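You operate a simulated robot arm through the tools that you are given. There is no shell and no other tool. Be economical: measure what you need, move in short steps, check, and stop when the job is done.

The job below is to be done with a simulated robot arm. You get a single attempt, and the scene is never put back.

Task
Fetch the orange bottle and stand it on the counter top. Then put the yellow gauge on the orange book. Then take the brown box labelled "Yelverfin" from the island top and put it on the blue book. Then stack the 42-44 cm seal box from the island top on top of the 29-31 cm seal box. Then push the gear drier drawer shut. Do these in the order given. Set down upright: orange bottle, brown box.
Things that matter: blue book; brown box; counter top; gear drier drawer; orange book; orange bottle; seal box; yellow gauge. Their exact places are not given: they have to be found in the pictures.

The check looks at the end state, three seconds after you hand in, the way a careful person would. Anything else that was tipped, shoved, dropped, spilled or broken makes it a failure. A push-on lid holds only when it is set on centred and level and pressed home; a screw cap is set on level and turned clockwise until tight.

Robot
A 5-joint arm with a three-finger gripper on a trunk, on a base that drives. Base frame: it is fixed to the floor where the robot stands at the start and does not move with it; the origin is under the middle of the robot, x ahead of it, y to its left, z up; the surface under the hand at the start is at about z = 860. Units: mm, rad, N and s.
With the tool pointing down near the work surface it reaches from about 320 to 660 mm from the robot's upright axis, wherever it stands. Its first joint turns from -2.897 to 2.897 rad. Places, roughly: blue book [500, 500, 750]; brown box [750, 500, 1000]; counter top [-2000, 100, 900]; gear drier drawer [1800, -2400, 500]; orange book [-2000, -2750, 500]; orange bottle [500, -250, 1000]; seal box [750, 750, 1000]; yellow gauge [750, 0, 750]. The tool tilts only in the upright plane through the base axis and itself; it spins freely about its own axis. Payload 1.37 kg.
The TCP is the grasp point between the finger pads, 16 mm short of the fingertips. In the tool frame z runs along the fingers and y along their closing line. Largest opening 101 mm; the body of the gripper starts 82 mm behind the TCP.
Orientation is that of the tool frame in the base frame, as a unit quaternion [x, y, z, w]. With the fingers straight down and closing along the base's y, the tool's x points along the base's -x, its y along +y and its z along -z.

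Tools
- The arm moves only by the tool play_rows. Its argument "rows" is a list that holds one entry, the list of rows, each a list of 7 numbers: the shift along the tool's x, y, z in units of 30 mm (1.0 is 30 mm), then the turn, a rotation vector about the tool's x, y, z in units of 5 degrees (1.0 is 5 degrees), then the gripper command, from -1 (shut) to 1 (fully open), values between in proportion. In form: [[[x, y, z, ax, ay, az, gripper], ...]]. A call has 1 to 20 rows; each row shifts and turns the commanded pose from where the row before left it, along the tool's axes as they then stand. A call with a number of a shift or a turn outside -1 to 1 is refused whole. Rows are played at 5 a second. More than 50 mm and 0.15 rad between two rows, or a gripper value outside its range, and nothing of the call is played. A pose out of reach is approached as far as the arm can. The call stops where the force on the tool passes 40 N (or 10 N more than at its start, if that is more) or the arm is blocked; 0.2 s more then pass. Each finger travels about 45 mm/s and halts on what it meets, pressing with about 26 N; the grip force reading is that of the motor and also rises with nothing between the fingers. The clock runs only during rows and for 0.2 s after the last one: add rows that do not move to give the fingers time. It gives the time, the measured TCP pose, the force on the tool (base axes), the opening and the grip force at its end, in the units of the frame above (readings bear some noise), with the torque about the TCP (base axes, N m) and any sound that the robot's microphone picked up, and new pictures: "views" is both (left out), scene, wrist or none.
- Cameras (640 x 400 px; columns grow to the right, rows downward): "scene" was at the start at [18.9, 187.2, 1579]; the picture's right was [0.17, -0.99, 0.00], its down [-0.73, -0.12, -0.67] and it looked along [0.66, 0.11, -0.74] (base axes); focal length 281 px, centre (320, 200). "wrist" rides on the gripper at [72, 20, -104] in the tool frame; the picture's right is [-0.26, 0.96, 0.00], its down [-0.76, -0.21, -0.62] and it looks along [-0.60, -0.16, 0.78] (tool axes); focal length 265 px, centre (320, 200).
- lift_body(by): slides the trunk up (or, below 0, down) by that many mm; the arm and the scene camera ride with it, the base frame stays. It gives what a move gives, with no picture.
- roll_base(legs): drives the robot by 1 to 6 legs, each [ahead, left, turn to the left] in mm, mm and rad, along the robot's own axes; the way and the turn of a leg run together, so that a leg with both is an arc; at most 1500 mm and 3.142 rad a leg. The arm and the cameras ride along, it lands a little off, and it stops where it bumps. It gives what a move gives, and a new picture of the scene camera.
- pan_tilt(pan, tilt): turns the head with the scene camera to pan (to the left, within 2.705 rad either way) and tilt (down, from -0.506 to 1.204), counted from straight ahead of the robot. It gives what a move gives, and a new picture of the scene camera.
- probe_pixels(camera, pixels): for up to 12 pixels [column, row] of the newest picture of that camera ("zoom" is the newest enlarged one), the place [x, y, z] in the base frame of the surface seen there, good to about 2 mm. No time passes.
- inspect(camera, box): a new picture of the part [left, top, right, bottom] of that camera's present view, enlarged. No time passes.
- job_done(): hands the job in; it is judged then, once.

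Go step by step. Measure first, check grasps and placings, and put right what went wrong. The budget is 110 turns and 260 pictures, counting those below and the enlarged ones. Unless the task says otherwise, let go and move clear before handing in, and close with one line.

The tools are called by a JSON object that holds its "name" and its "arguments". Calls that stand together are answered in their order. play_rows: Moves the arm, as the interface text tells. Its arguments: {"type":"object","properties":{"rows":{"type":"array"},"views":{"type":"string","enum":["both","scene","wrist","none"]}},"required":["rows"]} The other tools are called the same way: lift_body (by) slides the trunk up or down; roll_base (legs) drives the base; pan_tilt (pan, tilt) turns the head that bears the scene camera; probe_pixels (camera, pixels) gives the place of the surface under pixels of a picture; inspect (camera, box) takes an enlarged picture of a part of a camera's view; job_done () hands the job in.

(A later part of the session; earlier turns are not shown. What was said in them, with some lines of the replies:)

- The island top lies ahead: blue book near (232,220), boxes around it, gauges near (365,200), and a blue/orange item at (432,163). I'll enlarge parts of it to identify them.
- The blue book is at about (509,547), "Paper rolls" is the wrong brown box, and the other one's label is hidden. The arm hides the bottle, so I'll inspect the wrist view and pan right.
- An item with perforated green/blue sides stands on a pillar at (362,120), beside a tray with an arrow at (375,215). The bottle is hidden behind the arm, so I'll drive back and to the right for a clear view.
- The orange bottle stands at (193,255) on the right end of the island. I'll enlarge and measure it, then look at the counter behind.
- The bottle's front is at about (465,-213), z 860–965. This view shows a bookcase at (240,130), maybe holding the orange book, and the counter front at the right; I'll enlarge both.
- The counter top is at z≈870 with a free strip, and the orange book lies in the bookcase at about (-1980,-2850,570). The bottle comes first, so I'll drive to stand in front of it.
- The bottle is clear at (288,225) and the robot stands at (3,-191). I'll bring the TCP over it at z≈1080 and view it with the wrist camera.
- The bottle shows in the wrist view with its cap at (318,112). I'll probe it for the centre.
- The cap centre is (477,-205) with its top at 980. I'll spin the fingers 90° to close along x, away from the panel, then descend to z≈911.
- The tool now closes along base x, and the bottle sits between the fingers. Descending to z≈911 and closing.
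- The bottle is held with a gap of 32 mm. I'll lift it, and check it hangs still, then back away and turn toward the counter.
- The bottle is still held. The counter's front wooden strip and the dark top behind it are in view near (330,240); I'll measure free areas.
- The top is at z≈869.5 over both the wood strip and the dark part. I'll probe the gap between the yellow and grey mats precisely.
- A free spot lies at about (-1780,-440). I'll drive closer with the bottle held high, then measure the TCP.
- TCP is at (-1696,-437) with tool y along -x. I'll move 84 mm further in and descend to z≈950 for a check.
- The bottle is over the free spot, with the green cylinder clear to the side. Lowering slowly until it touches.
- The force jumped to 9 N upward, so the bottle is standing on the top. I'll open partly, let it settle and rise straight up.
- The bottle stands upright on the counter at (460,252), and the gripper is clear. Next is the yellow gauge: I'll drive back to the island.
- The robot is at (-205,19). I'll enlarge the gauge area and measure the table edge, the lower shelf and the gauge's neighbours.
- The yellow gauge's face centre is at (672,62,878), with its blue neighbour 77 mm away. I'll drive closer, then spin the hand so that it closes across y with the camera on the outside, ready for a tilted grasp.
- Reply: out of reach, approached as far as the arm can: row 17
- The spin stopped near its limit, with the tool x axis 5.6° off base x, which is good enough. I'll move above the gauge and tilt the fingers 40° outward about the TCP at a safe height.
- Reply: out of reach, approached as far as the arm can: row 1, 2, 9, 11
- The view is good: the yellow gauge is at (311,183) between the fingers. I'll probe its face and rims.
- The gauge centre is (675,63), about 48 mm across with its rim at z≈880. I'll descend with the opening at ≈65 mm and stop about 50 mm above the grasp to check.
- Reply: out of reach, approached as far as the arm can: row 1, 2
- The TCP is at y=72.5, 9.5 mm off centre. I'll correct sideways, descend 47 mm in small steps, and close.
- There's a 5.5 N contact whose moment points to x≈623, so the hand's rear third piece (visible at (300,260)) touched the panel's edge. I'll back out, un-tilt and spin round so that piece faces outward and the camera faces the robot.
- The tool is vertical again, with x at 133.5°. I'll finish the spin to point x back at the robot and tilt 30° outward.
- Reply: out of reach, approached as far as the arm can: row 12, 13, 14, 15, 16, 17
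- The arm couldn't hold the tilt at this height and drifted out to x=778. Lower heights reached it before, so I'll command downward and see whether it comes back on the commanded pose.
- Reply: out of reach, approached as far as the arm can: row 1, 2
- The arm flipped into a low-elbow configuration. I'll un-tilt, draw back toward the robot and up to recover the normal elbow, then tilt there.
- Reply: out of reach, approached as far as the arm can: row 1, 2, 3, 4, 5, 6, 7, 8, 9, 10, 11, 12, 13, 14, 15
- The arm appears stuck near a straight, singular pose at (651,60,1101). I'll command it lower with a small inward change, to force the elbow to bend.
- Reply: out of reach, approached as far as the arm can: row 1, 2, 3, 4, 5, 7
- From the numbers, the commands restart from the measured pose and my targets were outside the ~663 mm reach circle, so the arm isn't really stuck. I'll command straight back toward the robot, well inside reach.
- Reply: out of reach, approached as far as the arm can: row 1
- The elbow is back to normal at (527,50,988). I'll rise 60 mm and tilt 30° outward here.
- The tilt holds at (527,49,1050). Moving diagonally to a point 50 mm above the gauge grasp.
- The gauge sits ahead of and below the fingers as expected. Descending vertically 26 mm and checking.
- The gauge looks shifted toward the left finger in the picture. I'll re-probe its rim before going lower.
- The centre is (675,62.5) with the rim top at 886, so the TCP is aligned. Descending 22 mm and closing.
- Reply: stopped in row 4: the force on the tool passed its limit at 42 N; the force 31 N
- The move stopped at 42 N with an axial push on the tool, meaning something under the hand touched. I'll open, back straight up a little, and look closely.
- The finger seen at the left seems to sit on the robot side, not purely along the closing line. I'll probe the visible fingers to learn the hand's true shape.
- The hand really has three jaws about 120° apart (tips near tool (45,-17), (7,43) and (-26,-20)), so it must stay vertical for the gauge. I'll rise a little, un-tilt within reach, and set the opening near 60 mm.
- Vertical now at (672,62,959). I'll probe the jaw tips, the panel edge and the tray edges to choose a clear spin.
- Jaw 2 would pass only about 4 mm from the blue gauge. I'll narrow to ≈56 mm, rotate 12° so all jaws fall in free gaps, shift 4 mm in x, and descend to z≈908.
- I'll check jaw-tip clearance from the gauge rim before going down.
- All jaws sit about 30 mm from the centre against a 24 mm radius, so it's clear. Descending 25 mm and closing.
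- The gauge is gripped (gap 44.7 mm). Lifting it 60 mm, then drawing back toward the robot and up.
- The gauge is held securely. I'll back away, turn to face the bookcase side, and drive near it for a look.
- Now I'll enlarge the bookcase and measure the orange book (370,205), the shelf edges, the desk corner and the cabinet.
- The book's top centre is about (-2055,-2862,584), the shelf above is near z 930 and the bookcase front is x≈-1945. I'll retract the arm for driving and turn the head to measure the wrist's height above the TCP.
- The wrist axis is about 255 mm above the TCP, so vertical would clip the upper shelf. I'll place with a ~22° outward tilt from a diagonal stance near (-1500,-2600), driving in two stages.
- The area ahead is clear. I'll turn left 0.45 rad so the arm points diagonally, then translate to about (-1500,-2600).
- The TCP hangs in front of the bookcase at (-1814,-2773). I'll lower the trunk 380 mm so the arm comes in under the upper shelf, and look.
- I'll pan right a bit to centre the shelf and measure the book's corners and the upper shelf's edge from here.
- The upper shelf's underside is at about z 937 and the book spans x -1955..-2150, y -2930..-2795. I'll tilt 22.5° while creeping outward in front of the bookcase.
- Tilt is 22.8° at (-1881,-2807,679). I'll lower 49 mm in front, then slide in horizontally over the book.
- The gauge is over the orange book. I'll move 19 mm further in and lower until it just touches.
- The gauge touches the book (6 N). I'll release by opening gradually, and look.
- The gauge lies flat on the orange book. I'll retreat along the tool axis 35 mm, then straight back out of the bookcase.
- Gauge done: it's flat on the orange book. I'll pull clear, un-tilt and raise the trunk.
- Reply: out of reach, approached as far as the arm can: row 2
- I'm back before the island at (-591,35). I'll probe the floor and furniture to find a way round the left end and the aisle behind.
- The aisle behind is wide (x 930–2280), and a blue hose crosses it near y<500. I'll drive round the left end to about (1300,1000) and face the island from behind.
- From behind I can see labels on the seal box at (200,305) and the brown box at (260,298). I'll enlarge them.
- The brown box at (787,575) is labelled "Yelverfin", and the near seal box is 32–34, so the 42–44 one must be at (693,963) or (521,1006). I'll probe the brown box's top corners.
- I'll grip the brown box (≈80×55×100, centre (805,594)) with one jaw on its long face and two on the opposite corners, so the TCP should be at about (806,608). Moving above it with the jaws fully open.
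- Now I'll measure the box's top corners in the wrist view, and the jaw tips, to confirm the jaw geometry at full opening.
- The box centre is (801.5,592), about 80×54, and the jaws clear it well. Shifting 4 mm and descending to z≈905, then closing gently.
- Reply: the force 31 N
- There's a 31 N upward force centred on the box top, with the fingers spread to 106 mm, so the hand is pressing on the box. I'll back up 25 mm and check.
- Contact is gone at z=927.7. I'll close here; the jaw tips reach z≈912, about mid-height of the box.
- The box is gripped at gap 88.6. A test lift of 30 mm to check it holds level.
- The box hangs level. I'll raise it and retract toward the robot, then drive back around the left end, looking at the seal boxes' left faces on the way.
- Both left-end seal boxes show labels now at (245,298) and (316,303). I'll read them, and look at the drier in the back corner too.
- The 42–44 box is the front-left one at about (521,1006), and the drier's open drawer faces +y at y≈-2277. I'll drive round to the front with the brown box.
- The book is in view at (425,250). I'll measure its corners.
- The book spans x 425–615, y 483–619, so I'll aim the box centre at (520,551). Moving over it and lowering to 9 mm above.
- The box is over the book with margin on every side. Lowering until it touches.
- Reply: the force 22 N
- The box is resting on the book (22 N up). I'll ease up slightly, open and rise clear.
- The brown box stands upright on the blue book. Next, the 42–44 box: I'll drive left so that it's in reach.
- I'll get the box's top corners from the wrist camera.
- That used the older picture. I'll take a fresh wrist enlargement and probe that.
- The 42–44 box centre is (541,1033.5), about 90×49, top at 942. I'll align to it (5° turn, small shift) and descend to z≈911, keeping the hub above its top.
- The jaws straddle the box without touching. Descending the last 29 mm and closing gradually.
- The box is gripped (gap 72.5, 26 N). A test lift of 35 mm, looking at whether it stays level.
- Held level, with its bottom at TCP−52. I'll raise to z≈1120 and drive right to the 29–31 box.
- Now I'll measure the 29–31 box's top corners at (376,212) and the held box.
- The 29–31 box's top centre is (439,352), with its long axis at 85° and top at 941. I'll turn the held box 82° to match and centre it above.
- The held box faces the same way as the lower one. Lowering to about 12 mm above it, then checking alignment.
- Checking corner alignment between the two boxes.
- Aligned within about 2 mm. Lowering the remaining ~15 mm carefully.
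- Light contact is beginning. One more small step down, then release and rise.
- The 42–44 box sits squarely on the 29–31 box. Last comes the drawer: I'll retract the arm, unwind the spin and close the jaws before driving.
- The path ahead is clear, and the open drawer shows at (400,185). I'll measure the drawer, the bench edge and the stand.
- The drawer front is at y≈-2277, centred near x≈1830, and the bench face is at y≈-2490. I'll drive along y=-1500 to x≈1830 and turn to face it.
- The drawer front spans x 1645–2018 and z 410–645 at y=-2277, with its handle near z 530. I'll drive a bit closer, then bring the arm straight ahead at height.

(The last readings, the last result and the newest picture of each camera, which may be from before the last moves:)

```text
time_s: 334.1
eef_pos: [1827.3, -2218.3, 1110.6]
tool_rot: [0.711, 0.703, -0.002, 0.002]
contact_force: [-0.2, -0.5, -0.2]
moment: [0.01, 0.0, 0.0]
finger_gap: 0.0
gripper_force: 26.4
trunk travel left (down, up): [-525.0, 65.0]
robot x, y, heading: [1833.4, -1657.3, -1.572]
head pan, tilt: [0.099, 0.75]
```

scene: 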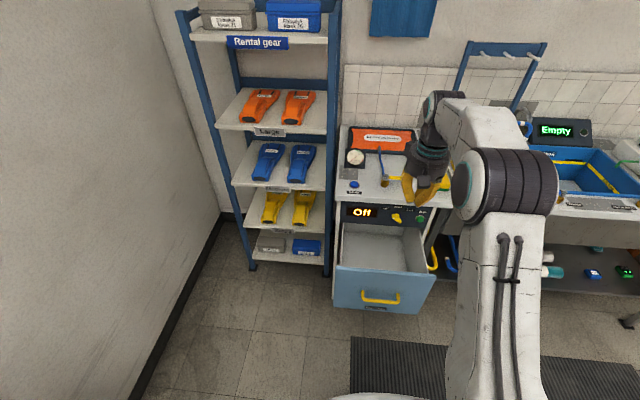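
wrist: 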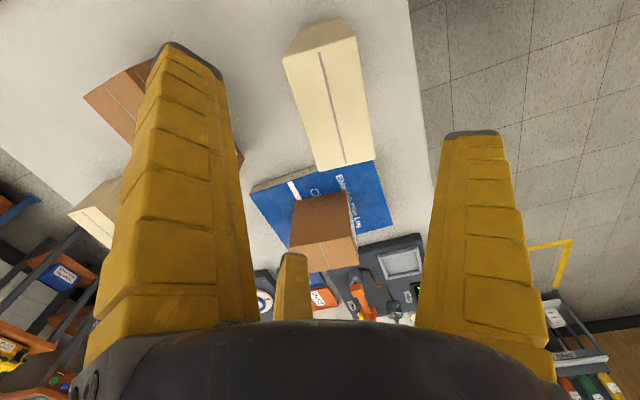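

The hand is at (1827,-2218,1111), straight ahead. Now tilting the closed fingers 75° outward.

{"name": "play_rows", "arguments": {"rows": [[[0, 0, 0, 0, -1, 0, -1], [0, 0, 0, 0, -1, 0, -1], [0, 0, 0, 0, -1, 0, -1], [0, 0, 0, 0, -1, 0, -1], [0, 0, 0, 0, -1, 0, -1], [0, 0, 0, 0, -1, 0, -1], [0, 0, 0, 0, -1, 0, -1], [0, 0, 0, 0, -1, 0, -1], [0, 0, 0, 0, -1, 0, -1], [0, 0, 0, 0, -1, 0, -1], [0, 0, 0, 0, -1, 0, -1], [0, 0, 0, 0, -1, 0, -1], [0, 0, 0, 0, -1, 0, -1], [0, 0, 0, 0, -1, 0, -1], [0, 0, 0, 0, -1, 0, -1], [0, 0, 0, 0, 0, 0, -1]]]}}

```text
time_s: 337.5
eef_pos: [1827.5, -2218.8, 1112.4]
tool_rot: [0.562, 0.557, -0.433, 0.431]
contact_force: [0.5, 0.2, 0.0]
moment: [0.01, 0.01, -0.03]
finger_gap: 0.0
gripper_force: 26.3
trunk travel left (down, up): [-525.0, 65.0]
robot x, y, heading: [1829.8, -1658.2, -1.571]
head pan, tilt: [0.099, 0.75]
```

scene: 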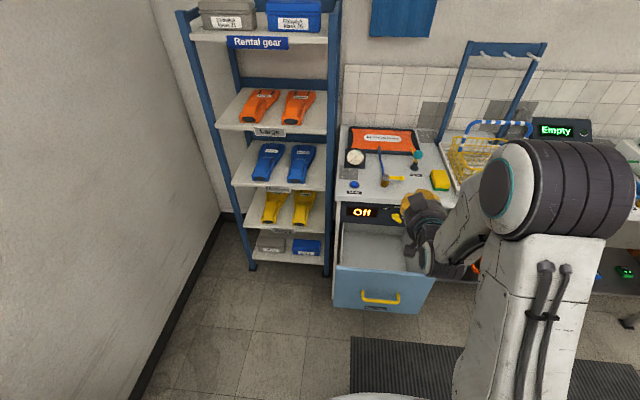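
wrist: 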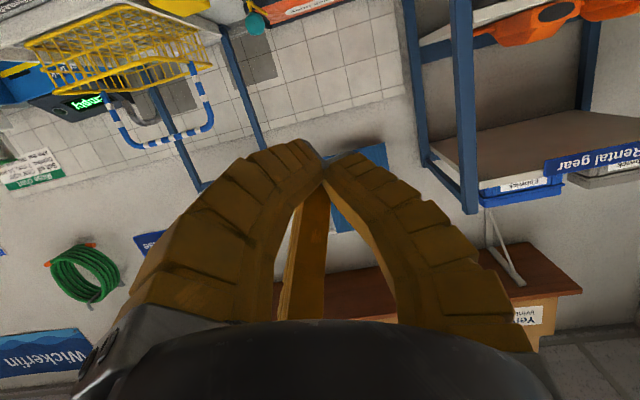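

The tilt is done. I'll measure the handle height, then lower the trunk 510 mm so the fingertips come level with the drawer front above the handle.

{"name": "probe_pixels", "arguments": {"camera": "scene", "pixels": [[380, 300], [363, 294], [399, 297], [380, 280], [385, 271], [340, 268], [432, 279], [380, 308]]}}

{"name": "lift_body", "arguments": {"by": -505}}

{"name": "pan_tilt", "arguments": {"pan": 0.0, "tilt": 0.45}}

```text
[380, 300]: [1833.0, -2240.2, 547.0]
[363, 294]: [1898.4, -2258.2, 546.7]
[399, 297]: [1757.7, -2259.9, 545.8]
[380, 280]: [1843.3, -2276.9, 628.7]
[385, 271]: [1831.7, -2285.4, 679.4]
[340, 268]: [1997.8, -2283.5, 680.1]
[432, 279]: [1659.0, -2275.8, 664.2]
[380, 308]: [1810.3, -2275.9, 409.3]
```

```text
refused: -505 is not a number from -400 to 400
```

```text
time_s: 338.3
eef_pos: [1827.8, -2218.8, 1110.6]
tool_rot: [0.563, 0.557, -0.433, 0.43]
contact_force: [0.3, 0.4, 0.2]
moment: [0.02, -0.03, -0.02]
finger_gap: 0.1
gripper_force: 25.8
trunk travel left (down, up): [-525.0, 65.0]
robot x, y, heading: [1831.9, -1656.9, -1.569]
head pan, tilt: [0.0, 0.45]
```

scene: 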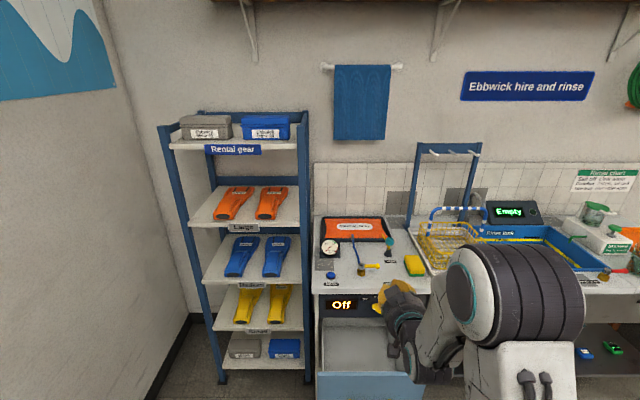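

The front's top edge is z≈680 and the handle is at z 547, so I'll push at z≈620. Lowering the trunk in two steps.

{"name": "lift_body", "arguments": {"by": -400}}

{"name": "lift_body", "arguments": {"by": -90}}

{"name": "pan_tilt", "arguments": {"pan": 0.0, "tilt": 0.55}}

```text
time_s: 342.2
eef_pos: [1827.5, -2219.2, 711.0]
tool_rot: [0.563, 0.556, -0.434, 0.431]
contact_force: [0.5, 0.1, 0.3]
moment: [-0.04, 0.01, -0.02]
finger_gap: 0.0
gripper_force: 25.9
trunk travel left (down, up): [-125.0, 465.0]
robot x, y, heading: [1832.0, -1657.8, -1.577]
head pan, tilt: [0.0, 0.45]
```

```text
time_s: 343.4
eef_pos: [1827.2, -2218.9, 621.7]
tool_rot: [0.562, 0.557, -0.433, 0.431]
contact_force: [0.7, 0.8, 0.7]
moment: [-0.01, 0.01, 0.0]
finger_gap: 0.0
gripper_force: 25.6
trunk travel left (down, up): [-35.0, 555.0]
robot x, y, heading: [1833.2, -1658.0, -1.571]
head pan, tilt: [0.0, 0.45]
```

```text
time_s: 344.1
eef_pos: [1826.0, -2218.0, 619.9]
tool_rot: [0.563, 0.557, -0.434, 0.43]
contact_force: [-0.8, 0.3, 0.1]
moment: [0.0, -0.02, -0.04]
finger_gap: 0.2
gripper_force: 25.5
trunk travel left (down, up): [-35.0, 555.0]
robot x, y, heading: [1829.8, -1655.4, -1.575]
head pan, tilt: [0.0, 0.55]
```

scene: 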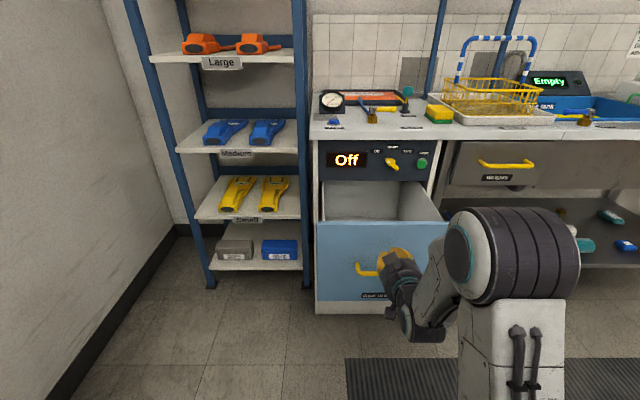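

The hand is level with the drawer front. Pushing horizontally toward it in steps.

{"name": "play_rows", "arguments": {"rows": [[[-0.2, 0, 0.75, 0, 0, 0, -1], [-0.2, 0, 0.75, 0, 0, 0, -1], [-0.2, 0, 0.75, 0, 0, 0, -1], [-0.2, 0, 0.75, 0, 0, 0, -1], [0, 0, 0, 0, 0, 0, -1]]]}}

```text
time_s: 345.3
eef_pos: [1825.9, -2311.5, 621.0]
tool_rot: [0.563, 0.556, -0.434, 0.43]
contact_force: [-0.7, 0.5, -0.1]
moment: [-0.01, 0.0, 0.04]
finger_gap: 0.0
gripper_force: 26.0
trunk travel left (down, up): [-35.0, 555.0]
robot x, y, heading: [1832.5, -1657.9, -1.571]
head pan, tilt: [0.0, 0.55]
```

scene: 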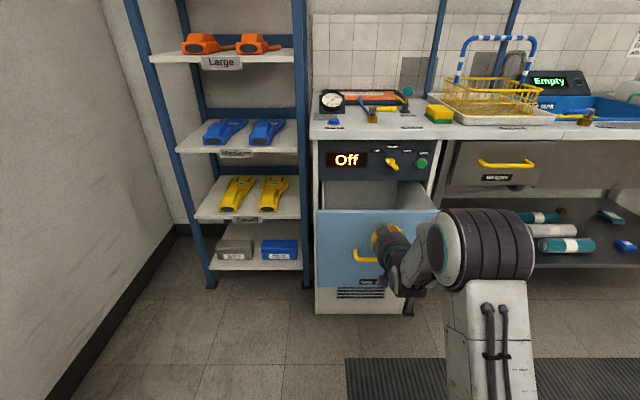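
wrist: 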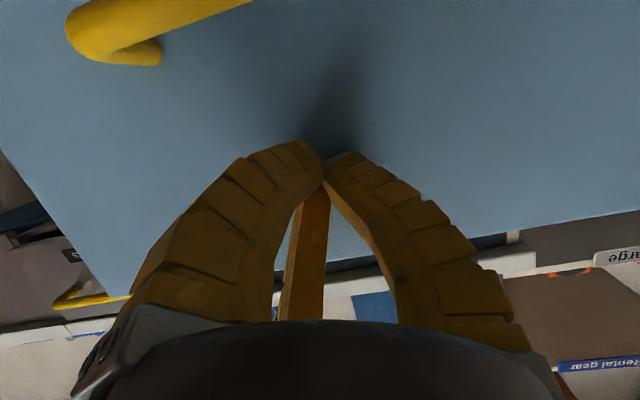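

The drawer is sliding in. Continuing the push.

{"name": "play_rows", "arguments": {"rows": [[[-0.2, 0, 0.75, 0, 0, 0, -1], [-0.2, 0, 0.75, 0, 0, 0, -1], [-0.2, 0, 0.75, 0, 0, 0, -1], [-0.2, 0, 0.75, 0, 0, 0, -1], [-0.2, 0, 0.75, 0, 0, 0, -1], [-0.15, 0, 0.55, 0, 0, 0, -1], [0, 0, 0, 0, 0, 0, -1]]]}}

```text
time_s: 346.9
eef_pos: [1823.1, -2446.0, 623.3]
tool_rot: [0.564, 0.556, -0.435, 0.429]
contact_force: [0.0, 0.2, 0.2]
moment: [-0.01, 0.03, 0.03]
finger_gap: 0.0
gripper_force: 25.8
trunk travel left (down, up): [-35.0, 555.0]
robot x, y, heading: [1833.2, -1658.0, -1.571]
head pan, tilt: [0.0, 0.55]
```

scene: 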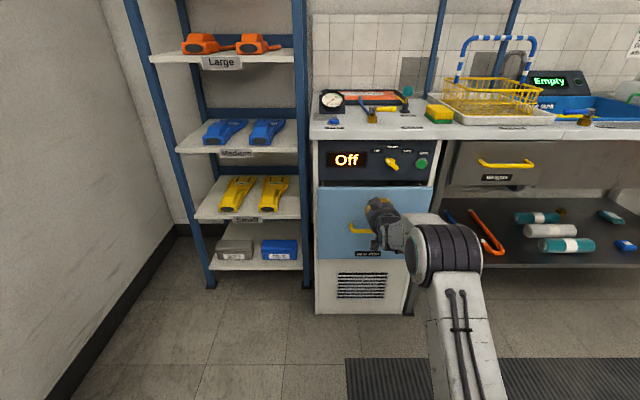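
wrist: 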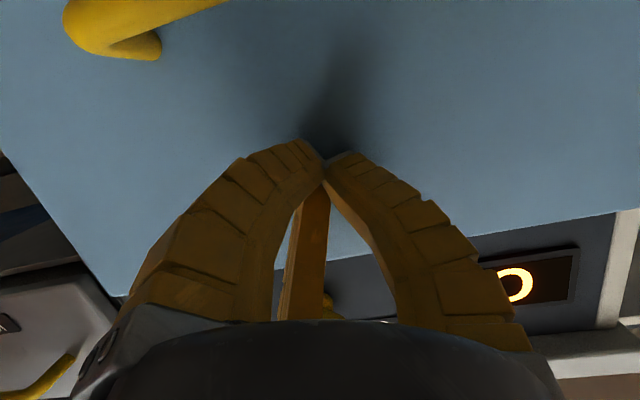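

Nearly flush. Small steps now until it meets the stop.

{"name": "play_rows", "arguments": {"rows": [[[-0.08, 0, 0.29, 0, 0, 0, -1], [-0.08, 0, 0.29, 0, 0, 0, -1], [-0.06, 0, 0.22, 0, 0, 0, -1], [-0.04, 0, 0.15, 0, 0, 0, -1], [0, 0, 0, 0, 0, 0, -1]]]}}

{"name": "inspect", "arguments": {"camera": "scene", "box": [300, 130, 460, 330]}}

```text
time_s: 348.1
eef_pos: [1824.2, -2475.2, 620.4]
tool_rot: [0.564, 0.557, -0.433, 0.43]
contact_force: [-1.1, 7.4, -0.8]
moment: [-0.13, -0.03, -0.05]
finger_gap: 0.0
gripper_force: 26.0
trunk travel left (down, up): [-35.0, 555.0]
robot x, y, heading: [1833.7, -1660.2, -1.573]
head pan, tilt: [0.0, 0.55]
```

scene: 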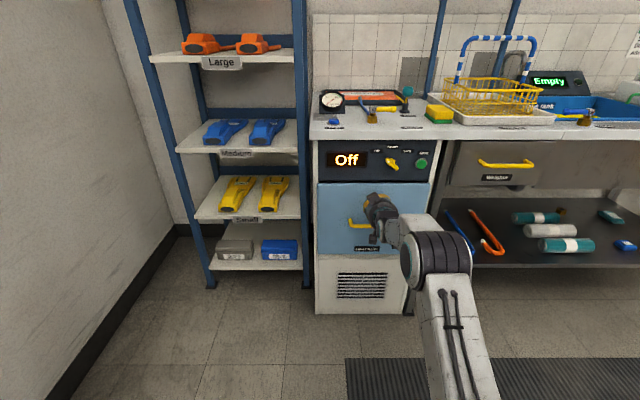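
wrist: 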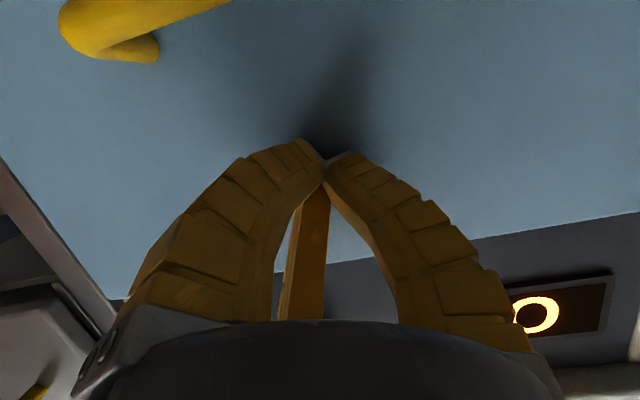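

```text
2.00 times, centred on (380, 230) of scene
```

zoom: 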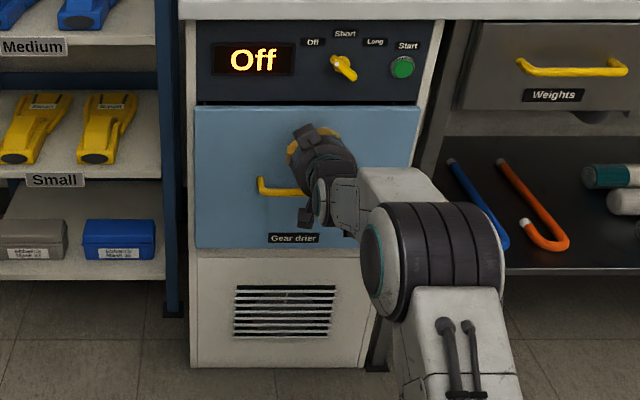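

It resists now (7 N). I'll press a bit more to seat it and compare the drawer face with the body around it.

{"name": "play_rows", "arguments": {"rows": [[[-0.03, 0, 0.12, 0, 0, 0, -1], [-0.03, 0, 0.12, 0, 0, 0, -1], [-0.03, 0, 0.12, 0, 0, 0, -1], [0, 0, 0, 0, 0, 0, -1]]], "views": "scene"}}

{"name": "probe_pixels", "arguments": {"camera": "scene", "pixels": [[330, 200], [330, 240], [340, 245], [330, 262], [425, 190], [345, 178], [322, 220], [314, 220], [316, 270], [400, 270], [420, 172]]}}

```text
time_s: 348.7
eef_pos: [1825.2, -2476.7, 620.2]
tool_rot: [0.564, 0.559, -0.43, 0.429]
contact_force: [0.6, 25.2, 4.2]
moment: [-0.49, 0.05, -0.08]
finger_gap: 6.0
gripper_force: 26.0
trunk travel left (down, up): [-35.0, 555.0]
robot x, y, heading: [1833.9, -1656.8, -1.575]
head pan, tilt: [0.0, 0.55]
stopped in row 2: the force on the tool passed its limit at 43 N (the readings are from after the stop); the commanded pose is now the measured one
```

scene: 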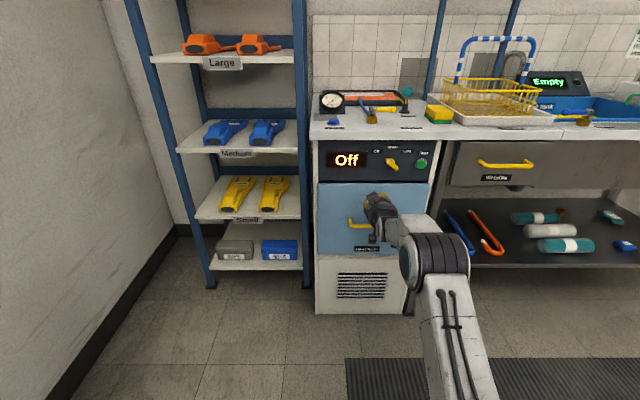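

```text
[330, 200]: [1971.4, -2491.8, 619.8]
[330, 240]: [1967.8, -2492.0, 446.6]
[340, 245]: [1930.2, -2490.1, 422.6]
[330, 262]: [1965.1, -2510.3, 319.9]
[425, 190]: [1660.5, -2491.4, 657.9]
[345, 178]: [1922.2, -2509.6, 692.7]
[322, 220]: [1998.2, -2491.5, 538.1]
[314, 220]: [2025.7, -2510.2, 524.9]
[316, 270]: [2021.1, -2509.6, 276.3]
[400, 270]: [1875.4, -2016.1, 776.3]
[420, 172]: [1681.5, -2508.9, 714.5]
```

The drawer hit a hard stop at 43 N, and its front panel stands uniformly 18 mm proud of the body (an overlay front), so it's shut. I'll back off and verify it stays.

{"name": "play_rows", "arguments": {"rows": [[[0.2, 0, -0.75, 0, 0, 0, -1], [0.2, 0, -0.75, 0, 0, 0, -1], [0.2, 0, -0.75, 0, 0, 0, -1], [0.2, 0, -0.75, 0, 0, 0, -1], [0.2, 0, -0.75, 0, 0, 0, -1], [0.2, 0, -0.75, 0, 0, 0, -1], [0, 0, 0, 0, 0, 0, -1]]], "views": "scene"}}

{"name": "probe_pixels", "arguments": {"camera": "scene", "pixels": [[330, 200], [330, 240], [420, 192], [322, 220], [314, 220]]}}

{"name": "inspect", "arguments": {"camera": "scene", "box": [300, 130, 460, 330]}}

```text
time_s: 350.3
eef_pos: [1826.9, -2338.7, 619.2]
tool_rot: [0.565, 0.559, -0.431, 0.428]
contact_force: [0.4, -0.6, -0.4]
moment: [-0.01, -0.01, 0.01]
finger_gap: 0.2
gripper_force: 27.9
trunk travel left (down, up): [-35.0, 555.0]
robot x, y, heading: [1831.6, -1658.0, -1.573]
head pan, tilt: [0.0, 0.55]
```

scene: 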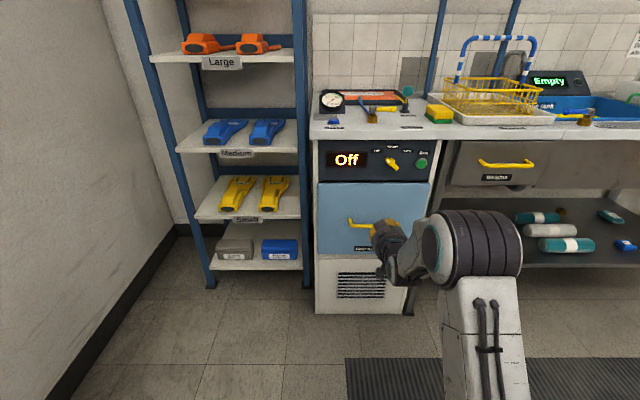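

```text
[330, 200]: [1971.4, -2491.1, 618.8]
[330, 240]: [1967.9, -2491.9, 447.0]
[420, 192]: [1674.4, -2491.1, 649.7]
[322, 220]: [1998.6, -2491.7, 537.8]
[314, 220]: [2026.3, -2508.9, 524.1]
```

```text
2.00 times, centred on (380, 230) of scene
5 turns are left
```

zoom: 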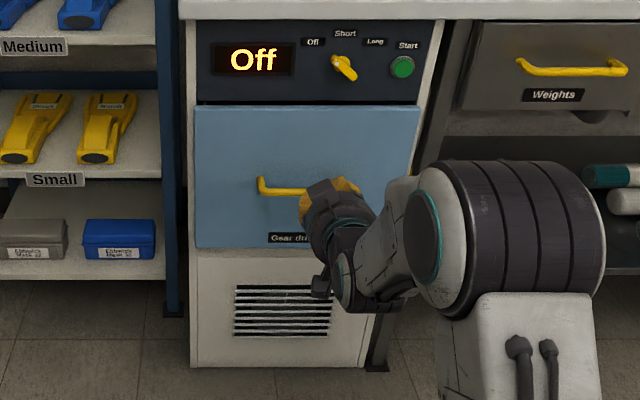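

The drawer stays shut at y=-2491.5 and the hand is clear of it. The other four jobs were checked as I did them, so I'm handing in.

{"name": "job_done", "arguments": {}}

```text
The job is handed in.
```

I did all five steps in the order given and handed the job in: the bottle stands on the counter top, the gauge is on the orange book, the Yelverfin box is on the blue book, the 42-44 cm seal box is on the 29-31 cm one, and the gear drier drawer is shut.
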